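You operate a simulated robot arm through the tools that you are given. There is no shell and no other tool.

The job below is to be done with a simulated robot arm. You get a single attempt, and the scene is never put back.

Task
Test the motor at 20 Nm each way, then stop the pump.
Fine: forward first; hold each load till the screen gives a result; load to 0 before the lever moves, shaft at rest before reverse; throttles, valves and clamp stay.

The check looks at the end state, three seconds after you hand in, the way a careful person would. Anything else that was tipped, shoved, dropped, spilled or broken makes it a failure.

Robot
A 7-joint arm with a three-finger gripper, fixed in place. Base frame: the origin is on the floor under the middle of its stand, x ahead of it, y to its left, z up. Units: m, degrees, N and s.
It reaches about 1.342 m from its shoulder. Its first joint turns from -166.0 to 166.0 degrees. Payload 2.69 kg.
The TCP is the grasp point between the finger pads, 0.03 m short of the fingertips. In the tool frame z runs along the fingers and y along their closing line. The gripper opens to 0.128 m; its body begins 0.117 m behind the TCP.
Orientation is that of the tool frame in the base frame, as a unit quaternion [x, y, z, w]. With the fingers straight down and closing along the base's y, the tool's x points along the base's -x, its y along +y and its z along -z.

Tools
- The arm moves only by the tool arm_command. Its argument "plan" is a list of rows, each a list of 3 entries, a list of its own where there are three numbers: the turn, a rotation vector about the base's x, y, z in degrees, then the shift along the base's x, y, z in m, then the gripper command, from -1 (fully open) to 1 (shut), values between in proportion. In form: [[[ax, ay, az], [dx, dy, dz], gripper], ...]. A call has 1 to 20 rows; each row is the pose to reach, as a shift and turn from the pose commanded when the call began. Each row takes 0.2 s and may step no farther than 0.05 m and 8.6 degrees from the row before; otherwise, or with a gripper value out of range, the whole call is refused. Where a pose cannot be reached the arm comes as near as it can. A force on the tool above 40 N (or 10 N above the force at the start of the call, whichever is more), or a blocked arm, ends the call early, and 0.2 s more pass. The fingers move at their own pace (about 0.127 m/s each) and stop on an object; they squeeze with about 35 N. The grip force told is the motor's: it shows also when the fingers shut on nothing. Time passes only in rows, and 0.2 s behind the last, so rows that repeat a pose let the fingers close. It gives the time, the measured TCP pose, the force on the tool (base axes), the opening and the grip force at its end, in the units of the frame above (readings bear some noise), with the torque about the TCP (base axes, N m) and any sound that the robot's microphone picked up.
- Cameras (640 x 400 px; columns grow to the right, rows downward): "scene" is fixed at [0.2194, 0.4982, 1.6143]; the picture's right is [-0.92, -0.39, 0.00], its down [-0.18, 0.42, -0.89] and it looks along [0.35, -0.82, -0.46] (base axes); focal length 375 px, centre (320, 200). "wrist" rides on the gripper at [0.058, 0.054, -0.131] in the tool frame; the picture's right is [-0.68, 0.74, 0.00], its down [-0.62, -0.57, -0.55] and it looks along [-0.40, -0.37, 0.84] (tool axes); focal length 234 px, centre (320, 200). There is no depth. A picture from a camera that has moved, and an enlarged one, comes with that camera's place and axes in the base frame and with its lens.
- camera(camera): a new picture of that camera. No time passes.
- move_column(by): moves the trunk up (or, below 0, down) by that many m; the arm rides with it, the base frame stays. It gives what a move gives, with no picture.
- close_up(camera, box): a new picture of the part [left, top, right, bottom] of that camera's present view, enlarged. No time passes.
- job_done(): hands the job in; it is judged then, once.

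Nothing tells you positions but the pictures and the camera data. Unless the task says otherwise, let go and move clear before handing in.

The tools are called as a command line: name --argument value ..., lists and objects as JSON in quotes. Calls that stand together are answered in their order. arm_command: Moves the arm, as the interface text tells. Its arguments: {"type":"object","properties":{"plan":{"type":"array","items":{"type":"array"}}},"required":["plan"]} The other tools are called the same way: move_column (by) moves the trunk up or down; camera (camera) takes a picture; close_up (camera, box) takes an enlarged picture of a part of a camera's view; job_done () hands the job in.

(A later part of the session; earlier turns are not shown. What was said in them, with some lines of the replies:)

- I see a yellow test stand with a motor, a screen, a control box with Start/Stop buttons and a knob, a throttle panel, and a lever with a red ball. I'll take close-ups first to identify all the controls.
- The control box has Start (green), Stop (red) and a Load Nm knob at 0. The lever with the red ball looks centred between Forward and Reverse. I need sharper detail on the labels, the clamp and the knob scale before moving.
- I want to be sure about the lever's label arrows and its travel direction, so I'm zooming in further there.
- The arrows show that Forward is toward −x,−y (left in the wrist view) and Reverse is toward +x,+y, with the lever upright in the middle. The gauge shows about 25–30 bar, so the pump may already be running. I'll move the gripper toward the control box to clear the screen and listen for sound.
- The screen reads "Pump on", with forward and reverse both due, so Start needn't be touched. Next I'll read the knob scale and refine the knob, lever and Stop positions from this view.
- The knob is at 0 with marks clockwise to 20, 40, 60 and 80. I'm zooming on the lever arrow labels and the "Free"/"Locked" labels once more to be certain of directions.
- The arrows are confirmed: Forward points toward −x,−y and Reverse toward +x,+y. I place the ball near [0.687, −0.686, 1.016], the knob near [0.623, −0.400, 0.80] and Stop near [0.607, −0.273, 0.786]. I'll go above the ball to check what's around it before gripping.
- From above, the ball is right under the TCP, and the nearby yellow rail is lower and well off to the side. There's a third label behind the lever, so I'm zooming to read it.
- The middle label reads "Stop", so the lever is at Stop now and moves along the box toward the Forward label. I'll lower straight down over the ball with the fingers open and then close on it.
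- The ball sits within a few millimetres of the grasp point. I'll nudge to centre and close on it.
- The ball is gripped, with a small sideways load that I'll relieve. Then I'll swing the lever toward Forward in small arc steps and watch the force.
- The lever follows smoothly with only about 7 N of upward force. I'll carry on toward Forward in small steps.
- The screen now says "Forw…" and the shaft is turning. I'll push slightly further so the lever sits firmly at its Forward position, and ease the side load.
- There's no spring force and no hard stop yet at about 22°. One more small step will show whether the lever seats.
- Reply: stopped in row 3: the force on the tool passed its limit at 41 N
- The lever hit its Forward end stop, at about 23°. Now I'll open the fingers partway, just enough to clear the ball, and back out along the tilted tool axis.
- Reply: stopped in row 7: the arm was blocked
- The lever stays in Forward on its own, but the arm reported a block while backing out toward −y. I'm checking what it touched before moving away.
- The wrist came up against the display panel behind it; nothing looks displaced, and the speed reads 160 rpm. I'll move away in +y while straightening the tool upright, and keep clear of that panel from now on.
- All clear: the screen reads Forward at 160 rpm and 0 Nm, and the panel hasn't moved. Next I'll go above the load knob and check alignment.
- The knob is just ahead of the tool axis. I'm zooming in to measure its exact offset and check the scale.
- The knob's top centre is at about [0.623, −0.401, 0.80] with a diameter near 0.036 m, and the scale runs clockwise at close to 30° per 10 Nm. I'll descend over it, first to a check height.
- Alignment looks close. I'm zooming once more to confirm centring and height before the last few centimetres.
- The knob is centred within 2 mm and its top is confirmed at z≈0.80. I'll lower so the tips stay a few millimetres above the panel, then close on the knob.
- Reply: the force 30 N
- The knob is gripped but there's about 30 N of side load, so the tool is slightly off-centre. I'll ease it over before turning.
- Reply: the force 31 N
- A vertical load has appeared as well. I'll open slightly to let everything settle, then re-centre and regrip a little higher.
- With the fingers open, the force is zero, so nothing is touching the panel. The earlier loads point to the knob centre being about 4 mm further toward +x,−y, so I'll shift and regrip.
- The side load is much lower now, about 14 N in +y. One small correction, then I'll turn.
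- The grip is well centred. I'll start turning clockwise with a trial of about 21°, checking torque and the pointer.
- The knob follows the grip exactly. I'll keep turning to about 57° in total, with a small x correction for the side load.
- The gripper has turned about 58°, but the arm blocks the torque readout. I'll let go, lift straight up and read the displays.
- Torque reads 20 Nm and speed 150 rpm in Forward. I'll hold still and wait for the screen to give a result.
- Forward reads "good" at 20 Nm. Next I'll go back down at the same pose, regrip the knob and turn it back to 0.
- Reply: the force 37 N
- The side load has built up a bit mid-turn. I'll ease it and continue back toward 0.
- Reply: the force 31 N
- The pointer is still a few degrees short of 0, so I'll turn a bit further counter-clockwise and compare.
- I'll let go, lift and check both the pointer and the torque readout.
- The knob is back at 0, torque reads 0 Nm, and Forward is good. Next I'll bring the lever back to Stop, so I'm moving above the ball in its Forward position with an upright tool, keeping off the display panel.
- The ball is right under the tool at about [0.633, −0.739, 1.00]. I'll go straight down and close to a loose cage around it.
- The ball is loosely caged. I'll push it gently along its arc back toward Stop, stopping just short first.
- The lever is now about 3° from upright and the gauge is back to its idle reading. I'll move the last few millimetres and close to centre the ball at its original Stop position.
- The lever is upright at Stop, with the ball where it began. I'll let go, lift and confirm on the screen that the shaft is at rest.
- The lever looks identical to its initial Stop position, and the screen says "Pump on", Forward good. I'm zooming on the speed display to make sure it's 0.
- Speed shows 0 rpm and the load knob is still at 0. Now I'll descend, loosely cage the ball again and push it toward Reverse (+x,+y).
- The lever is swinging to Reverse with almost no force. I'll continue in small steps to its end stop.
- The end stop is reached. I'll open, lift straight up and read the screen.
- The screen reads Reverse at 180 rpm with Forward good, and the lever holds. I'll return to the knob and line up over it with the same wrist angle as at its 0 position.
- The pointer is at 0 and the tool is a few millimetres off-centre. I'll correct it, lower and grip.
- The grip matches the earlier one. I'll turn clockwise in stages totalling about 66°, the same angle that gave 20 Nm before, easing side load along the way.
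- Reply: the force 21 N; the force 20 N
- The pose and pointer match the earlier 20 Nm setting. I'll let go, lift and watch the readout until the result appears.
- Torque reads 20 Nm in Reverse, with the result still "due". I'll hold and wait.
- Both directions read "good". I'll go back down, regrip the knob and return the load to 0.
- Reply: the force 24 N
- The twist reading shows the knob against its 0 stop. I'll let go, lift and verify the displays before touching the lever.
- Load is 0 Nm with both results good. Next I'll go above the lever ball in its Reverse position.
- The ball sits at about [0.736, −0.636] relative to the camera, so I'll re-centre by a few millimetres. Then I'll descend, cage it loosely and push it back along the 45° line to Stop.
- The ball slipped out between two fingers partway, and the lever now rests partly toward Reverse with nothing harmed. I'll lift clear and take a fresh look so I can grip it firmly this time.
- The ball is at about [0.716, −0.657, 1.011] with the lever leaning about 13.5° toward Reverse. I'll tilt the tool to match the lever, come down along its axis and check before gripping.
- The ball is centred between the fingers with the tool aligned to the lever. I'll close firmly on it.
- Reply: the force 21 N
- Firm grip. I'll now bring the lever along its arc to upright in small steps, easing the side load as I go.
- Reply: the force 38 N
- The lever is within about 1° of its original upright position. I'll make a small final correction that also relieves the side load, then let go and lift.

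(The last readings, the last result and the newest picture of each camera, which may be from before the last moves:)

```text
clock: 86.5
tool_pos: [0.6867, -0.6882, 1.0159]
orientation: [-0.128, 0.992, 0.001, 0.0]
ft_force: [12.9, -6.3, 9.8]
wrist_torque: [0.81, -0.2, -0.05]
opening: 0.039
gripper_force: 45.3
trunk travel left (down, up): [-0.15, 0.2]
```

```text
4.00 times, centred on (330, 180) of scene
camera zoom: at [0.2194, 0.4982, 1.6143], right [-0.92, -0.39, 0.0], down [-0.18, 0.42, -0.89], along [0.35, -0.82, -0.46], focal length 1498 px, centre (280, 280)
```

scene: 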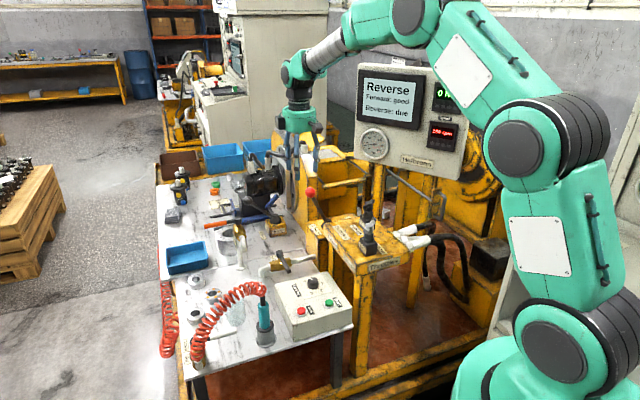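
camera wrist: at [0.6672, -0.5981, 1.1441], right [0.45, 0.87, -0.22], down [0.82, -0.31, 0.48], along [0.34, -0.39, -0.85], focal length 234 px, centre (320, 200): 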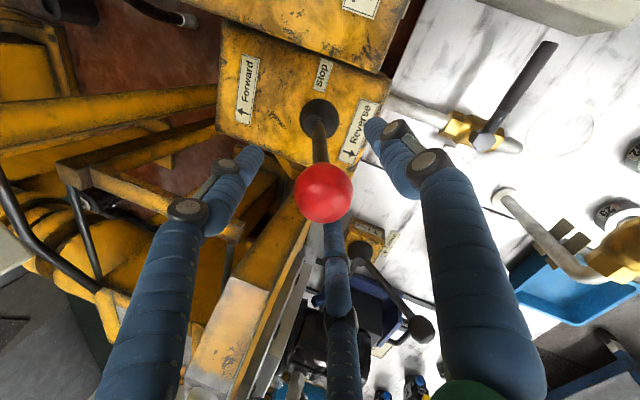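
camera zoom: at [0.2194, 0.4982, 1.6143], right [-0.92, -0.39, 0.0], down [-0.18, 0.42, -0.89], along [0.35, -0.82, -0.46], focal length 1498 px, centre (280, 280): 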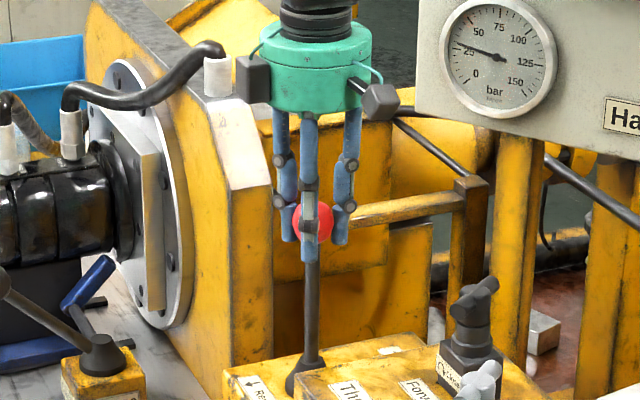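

arm_command --plan '[[[0, 0, 0], [0, 0, 0], 0.3], [[0, 0, 0], [0, 0, 0], -0.3], [[0, 0, 0], [0, 0, 0], -0.3], [[0, 0, 0], [0, 0, 0.03], -0.3], [[0, 0, 0], [0, 0, 0.07], -0.3], [[0, 0, 0], [0, 0, 0.11], -0.3], [[0, 0, 0], [0, 0, 0.14], -0.3], [[0, 0, 0], [0, 0.03, 0.14], -0.3], [[0, 0, 0], [0, 0.07, 0.14], -0.3], [[0, 0, 0], [0, 0.11, 0.14], -0.3], [[0, 0, 0], [0, 0.15, 0.14], -0.3], [[0, 0, 0], [-0.01, 0.19, 0.14], -0.3]]'

close_up --camera "scene" --box '[300, 170, 360, 230]'

close_up --camera "scene" --box '[350, 60, 480, 180]'

camera --camera "scene"

```text
clock: 89.1
tool_pos: [0.6779, -0.4966, 1.159]
orientation: [-0.128, 0.992, 0.001, 0.0]
ft_force: [0.0, 0.2, -0.4]
wrist_torque: [0.05, 0.03, 0.0]
opening: 0.0831
gripper_force: 0.0
trunk travel left (down, up): [-0.15, 0.2]
```

```text
6.67 times, centred on (330, 200) of scene
camera zoom: at [0.2194, 0.4982, 1.6143], right [-0.92, -0.39, 0.0], down [-0.18, 0.42, -0.89], along [0.35, -0.82, -0.46], focal length 2497 px, centre (253, 200)
```

zoom: 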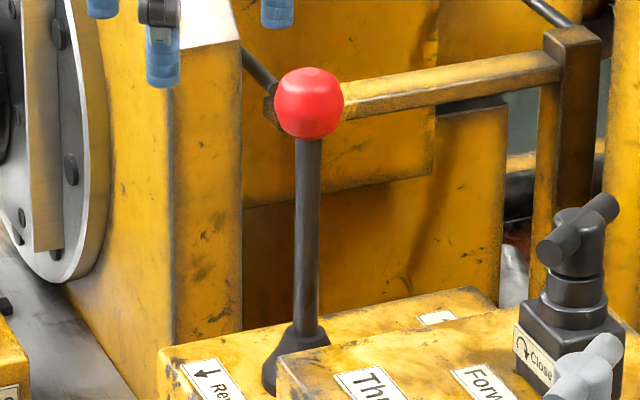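

```text
3.33 times, centred on (415, 120) of scene
camera zoom: at [0.2194, 0.4982, 1.6143], right [-0.92, -0.39, 0.0], down [-0.18, 0.42, -0.89], along [0.35, -0.82, -0.46], focal length 1249 px, centre (3, 467)
```

zoom: 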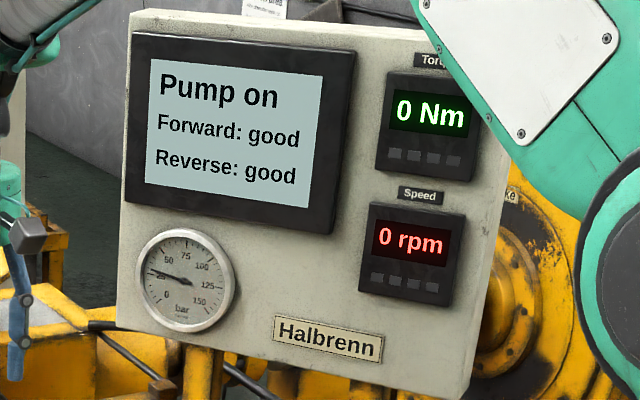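

```text
taken
```

scene: 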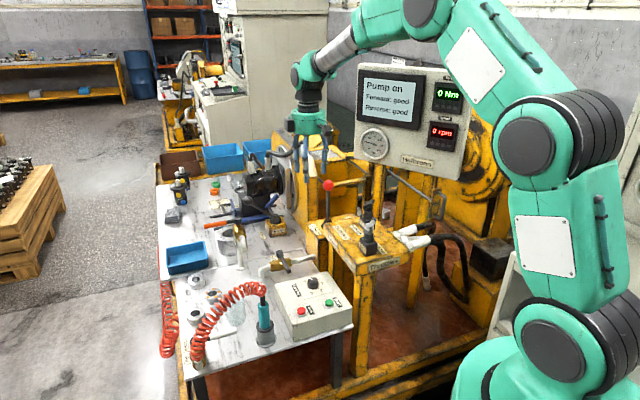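

Everything is as it should be: both results good, 0 Nm, 0 rpm, lever at Stop, pump still on. Now I'll shut the fingers and move above the red Stop button.

arm_command --plan '[[[0, 0, 0], [-0.011, 0.036, 0], 0.2], [[0, 0, 0], [-0.023, 0.073, 0], 0.6], [[0, 0, 0], [-0.035, 0.11, 0], 1], [[0, 0, 0], [-0.047, 0.148, 0], 1], [[0, 0, 0], [-0.059, 0.186, 0], 1], [[0, 0, 0], [-0.0709, 0.2236, -0.01], 1], [[0, 0, 0], [-0.0709, 0.2236, -0.05], 1], [[0, 0, 0], [-0.0709, 0.2236, -0.09], 1], [[0, 0, 0], [-0.0709, 0.2236, -0.13], 1], [[0, 0, 0], [-0.0709, 0.2236, -0.17], 1], [[0, 0, 0], [-0.0709, 0.2236, -0.21], 1], [[0, 0, 0], [-0.0709, 0.2236, -0.25], 1], [[0, 0, 0], [-0.0709, 0.2236, -0.259], 1], [[0, 0, 0], [-0.0709, 0.2236, -0.259], 1]]'

camera --camera "wrist"

close_up --camera "scene" --box '[240, 220, 370, 340]'

```text
clock: 92.1
tool_pos: [0.6067, -0.2777, 0.9006]
orientation: [-0.129, 0.992, 0.002, 0.0]
ft_force: [0.0, 0.5, 0.2]
wrist_torque: [0.01, 0.01, -0.03]
opening: 0.002
gripper_force: 32.5
trunk travel left (down, up): [-0.15, 0.2]
```

```text
taken
camera wrist: at [0.5348, -0.241, 1.0317], right [0.47, 0.88, 0.0], down [0.74, -0.39, 0.55], along [0.49, -0.25, -0.84], focal length 234 px, centre (320, 200)
```

wrist: 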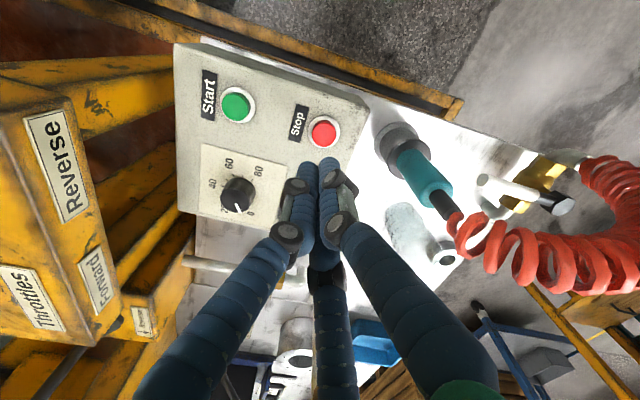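

```text
3.33 times, centred on (305, 280) of scene
camera zoom: at [0.2194, 0.4982, 1.6143], right [-0.92, -0.39, 0.0], down [-0.18, 0.42, -0.89], along [0.35, -0.82, -0.46], focal length 1249 px, centre (370, -67)
```

zoom: 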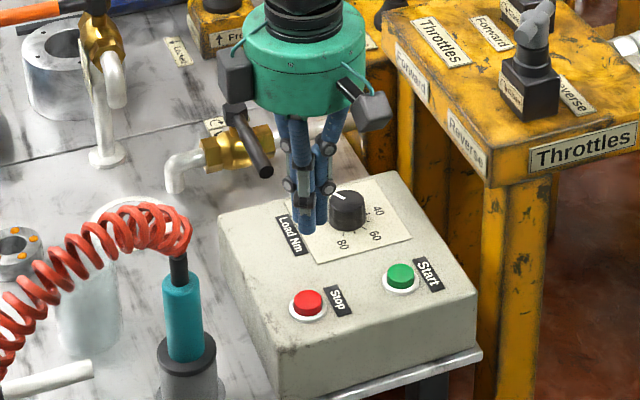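

The red button is visible just ahead of the shut fingertips. I'm zooming in to measure its position precisely.

close_up --camera "wrist" --box '[270, 90, 390, 190]'

```text
4.00 times, centred on (330, 140) of wrist
camera zoom: at [0.5348, -0.241, 1.0317], right [0.47, 0.88, 0.0], down [0.74, -0.39, 0.55], along [0.49, -0.25, -0.84], focal length 937 px, centre (280, 440)
```

zoom: 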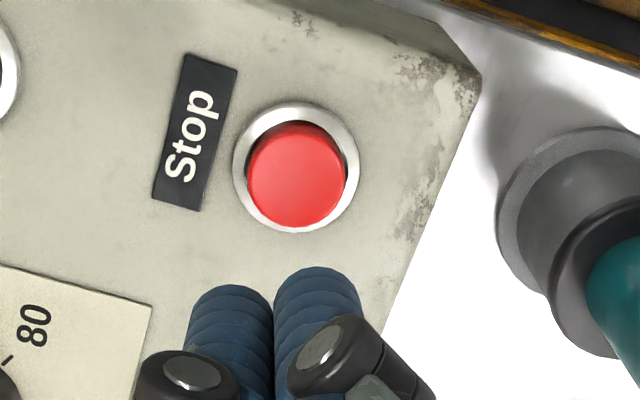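

The button's cap centre is about 1 mm in x and 5 mm in y from the tool axis. I'll line up and descend to just above it.

arm_command --plan '[[[0, 0, 0], [0.001, 0.0048, -0.02], 1], [[0, 0, 0], [0.001, 0.0048, -0.045], 1], [[0, 0, 0], [0.001, 0.0048, -0.065], 1], [[0, 0, 0], [0.001, 0.0048, -0.077], 1], [[0, 0, 0], [0.001, 0.0048, -0.077], 1]]'

close_up --camera "scene" --box '[270, 260, 340, 330]'

close_up --camera "wrist" --box '[240, 80, 400, 240]'

```text
clock: 93.3
tool_pos: [0.6079, -0.2718, 0.8233]
orientation: [-0.129, 0.992, 0.001, 0.001]
ft_force: [-0.4, 0.4, -0.2]
wrist_torque: [0.0, 0.01, 0.02]
opening: 0.0021
gripper_force: 31.1
trunk travel left (down, up): [-0.15, 0.2]
```

```text
5.71 times, centred on (305, 295) of scene
camera zoom: at [0.2194, 0.4982, 1.6143], right [-0.92, -0.39, 0.0], down [-0.18, 0.42, -0.89], along [0.35, -0.82, -0.46], focal length 2140 px, centre (406, -343)
```

zoom: 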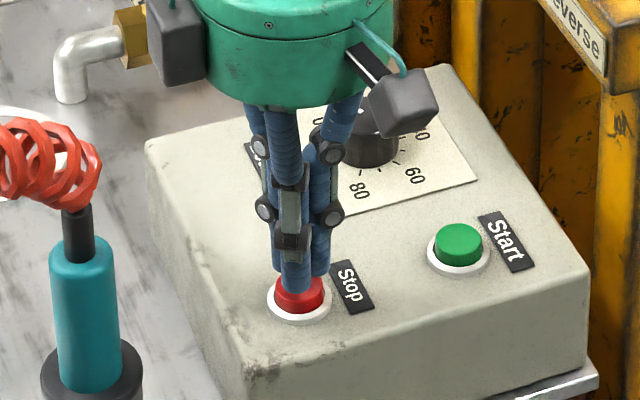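

```text
2.50 times, centred on (320, 160) of wrist
camera zoom: at [0.5352, -0.2359, 0.9549], right [0.47, 0.88, 0.0], down [0.74, -0.39, 0.55], along [0.49, -0.25, -0.84], focal length 585 px, centre (320, 300)
```

zoom: 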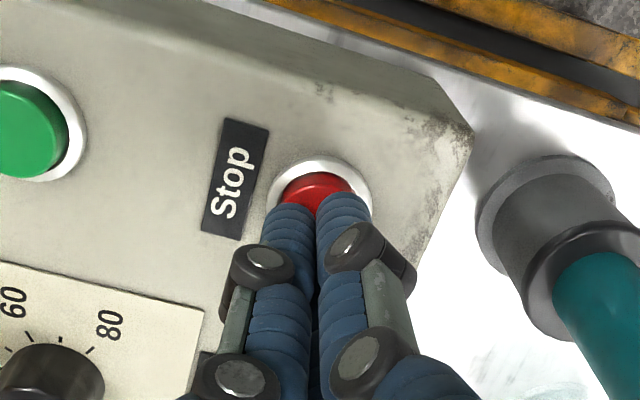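

The fingertips are centred just above the red cap. I'll press down in 2 mm steps while watching the force.

arm_command --plan '[[[0, 0, 0], [0, 0, -0.002], 1], [[0, 0, 0], [0, 0, -0.004], 1], [[0, 0, 0], [0, 0, -0.006], 1], [[0, 0, 0], [0, 0, -0.008], 1], [[0, 0, 0], [0, 0, -0.01], 1]]'

close_up --camera "scene" --box '[270, 260, 340, 330]'

close_up --camera "scene" --box '[340, 60, 480, 180]'

```text
clock: 94.5
tool_pos: [0.6075, -0.2713, 0.8128]
orientation: [-0.129, 0.992, 0.001, 0.001]
ft_force: [0.0, -1.1, 2.3]
wrist_torque: [-0.04, 0.01, 0.01]
opening: 0.0021
gripper_force: 31.3
trunk travel left (down, up): [-0.15, 0.2]
heard: click
```

```text
5.71 times, centred on (305, 295) of scene
camera zoom: at [0.2194, 0.4982, 1.6143], right [-0.92, -0.39, 0.0], down [-0.18, 0.42, -0.89], along [0.35, -0.82, -0.46], focal length 2140 px, centre (406, -343)
```

zoom: 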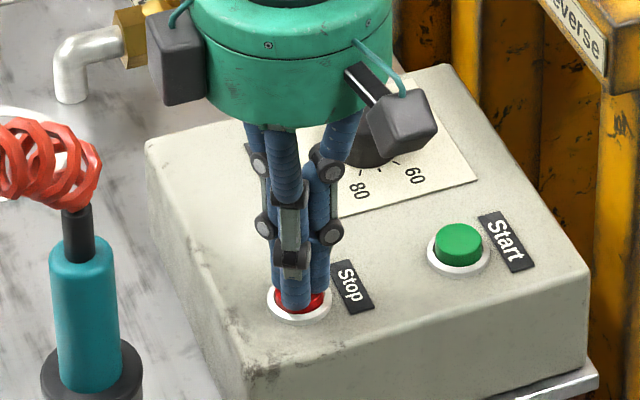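

```text
3.33 times, centred on (410, 120) of scene
camera zoom: at [0.2194, 0.4982, 1.6143], right [-0.92, -0.39, 0.0], down [-0.18, 0.42, -0.89], along [0.35, -0.82, -0.46], focal length 1249 px, centre (20, 467)
```

zoom: 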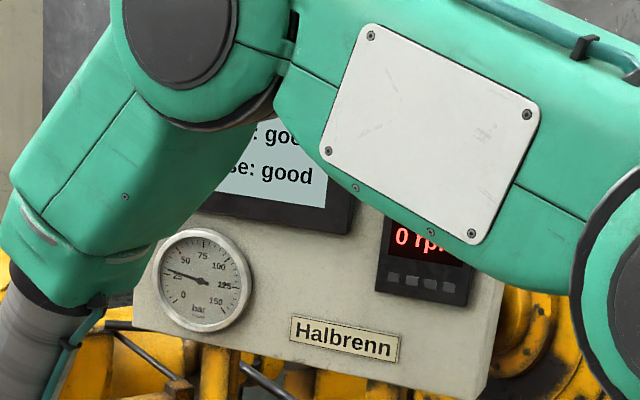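

A click was heard as the button went down. I'll lift straight up and read the screen.

arm_command --plan '[[[0, 0, 0], [0, 0, 0.01], 1], [[0, 0, 0], [0, 0, 0.03], 1], [[0, 0, 0], [0, 0, 0.07], 1], [[0, 0, 0], [0, 0, 0.11], 1], [[0, 0, 0], [0, 0, 0.15], 1], [[0, 0, 0], [0, 0, 0.19], 1], [[0, 0, 0], [0, 0, 0.23], 1], [[0, 0, 0], [0, 0, 0.27], 0.5], [[0, 0, 0], [0, 0, 0.3], 0], [[0, 0, 0], [0, 0, 0.3], 0]]'

camera --camera "scene"

close_up --camera "scene" --box '[350, 60, 480, 180]'

close_up --camera "scene" --box '[260, 250, 360, 350]'

```text
clock: 96.7
tool_pos: [0.604, -0.2693, 1.1136]
orientation: [-0.129, 0.992, 0.002, 0.001]
ft_force: [-0.1, 0.5, 1.1]
wrist_torque: [0.0, -0.06, 0.03]
opening: 0.0639
gripper_force: 0.0
trunk travel left (down, up): [-0.15, 0.2]
```

```text
taken
```

scene: 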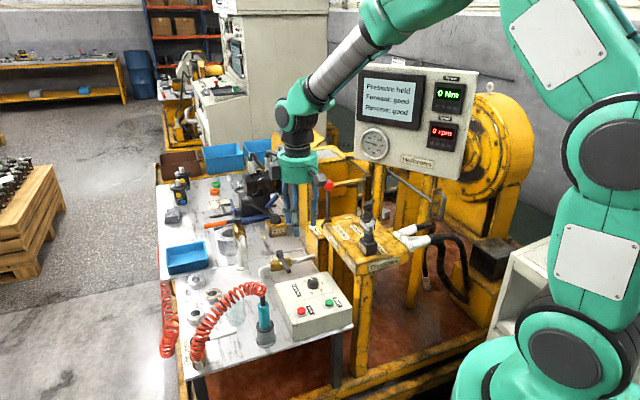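

```text
3.33 times, centred on (415, 120) of scene
camera zoom: at [0.2194, 0.4982, 1.6143], right [-0.92, -0.39, 0.0], down [-0.18, 0.42, -0.89], along [0.35, -0.82, -0.46], focal length 1249 px, centre (3, 467)
```

zoom: 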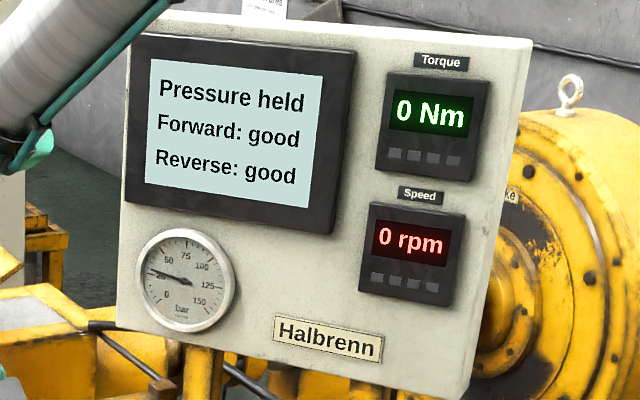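

```text
4.00 times, centred on (310, 300) of scene
camera zoom: at [0.2194, 0.4982, 1.6143], right [-0.92, -0.39, 0.0], down [-0.18, 0.42, -0.89], along [0.35, -0.82, -0.46], focal length 1498 px, centre (360, -200)
```

zoom: 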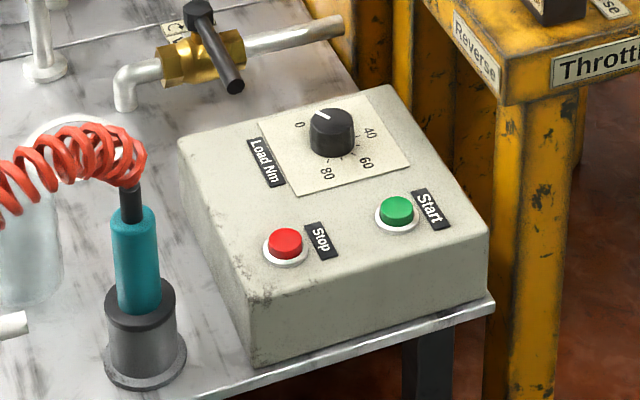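

The pump is off: the screen reads "Pressure held", both results good, 0 Nm and 0 rpm. One last look at the throttles, valves, clamp and lever before handing in.

close_up --camera "scene" --box '[200, 150, 320, 270]'

close_up --camera "scene" --box '[300, 160, 420, 280]'

```text
3.33 times, centred on (260, 210) of scene
camera zoom: at [0.2194, 0.4982, 1.6143], right [-0.92, -0.39, 0.0], down [-0.18, 0.42, -0.89], along [0.35, -0.82, -0.46], focal length 1249 px, centre (520, 167)
```

zoom: 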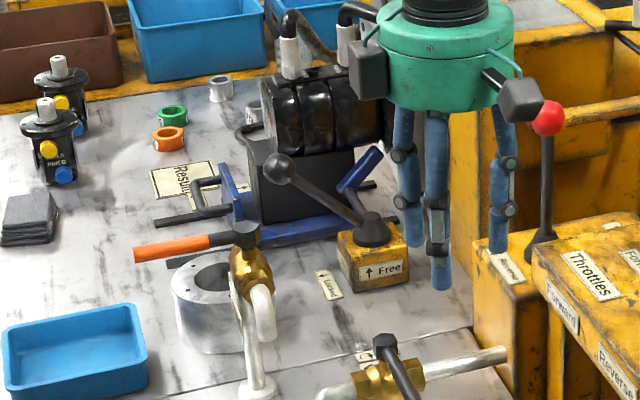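

```text
3.33 times, centred on (360, 220) of scene
camera zoom: at [0.2194, 0.4982, 1.6143], right [-0.92, -0.39, 0.0], down [-0.18, 0.42, -0.89], along [0.35, -0.82, -0.46], focal length 1249 px, centre (187, 133)
```

zoom: 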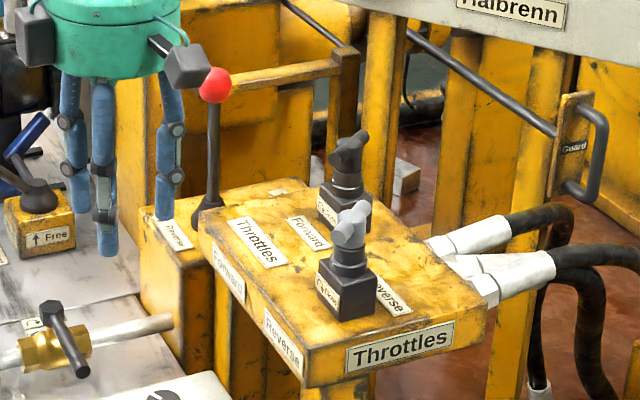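

The throttles, valves, clamp and guard look the same as at the start. The lever is at Stop, the load is at 0, the pump is off, and the gripper is open and clear, so I'm handing in.

job_done

```text
The job is handed in.
```

The motor passed at 20 Nm in both directions and the pump is stopped. The screen reads "Forward: good", "Reverse: good" and "Pressure held".

- **Forward, then reverse:** the screen gave its result at 20 Nm each way before I took the load off. It showed 150 rpm forward and 180 rpm in reverse.
- **Between tests:** the load was at 0 before every lever move, and the speed read 0 rpm before I went to reverse.
- **Where things are now:** the lever is at Stop, the load is at 0, and the speed is 0 rpm. The gauge still reads about 28 bar because the valves were left alone.

Two things went wrong along the way:

- **Display panel:** after setting Forward, the arm's wrist was blocked, most likely against the display panel. I backed off, and the panel looks unmoved.
- **Lever:** coming back from Reverse, the ball slipped out of my grip with the load at 0. I gripped it again and brought it to Stop.

In the final pictures the throttles, valves, clamp and guard look as they did at the start. The gripper is open and clear.
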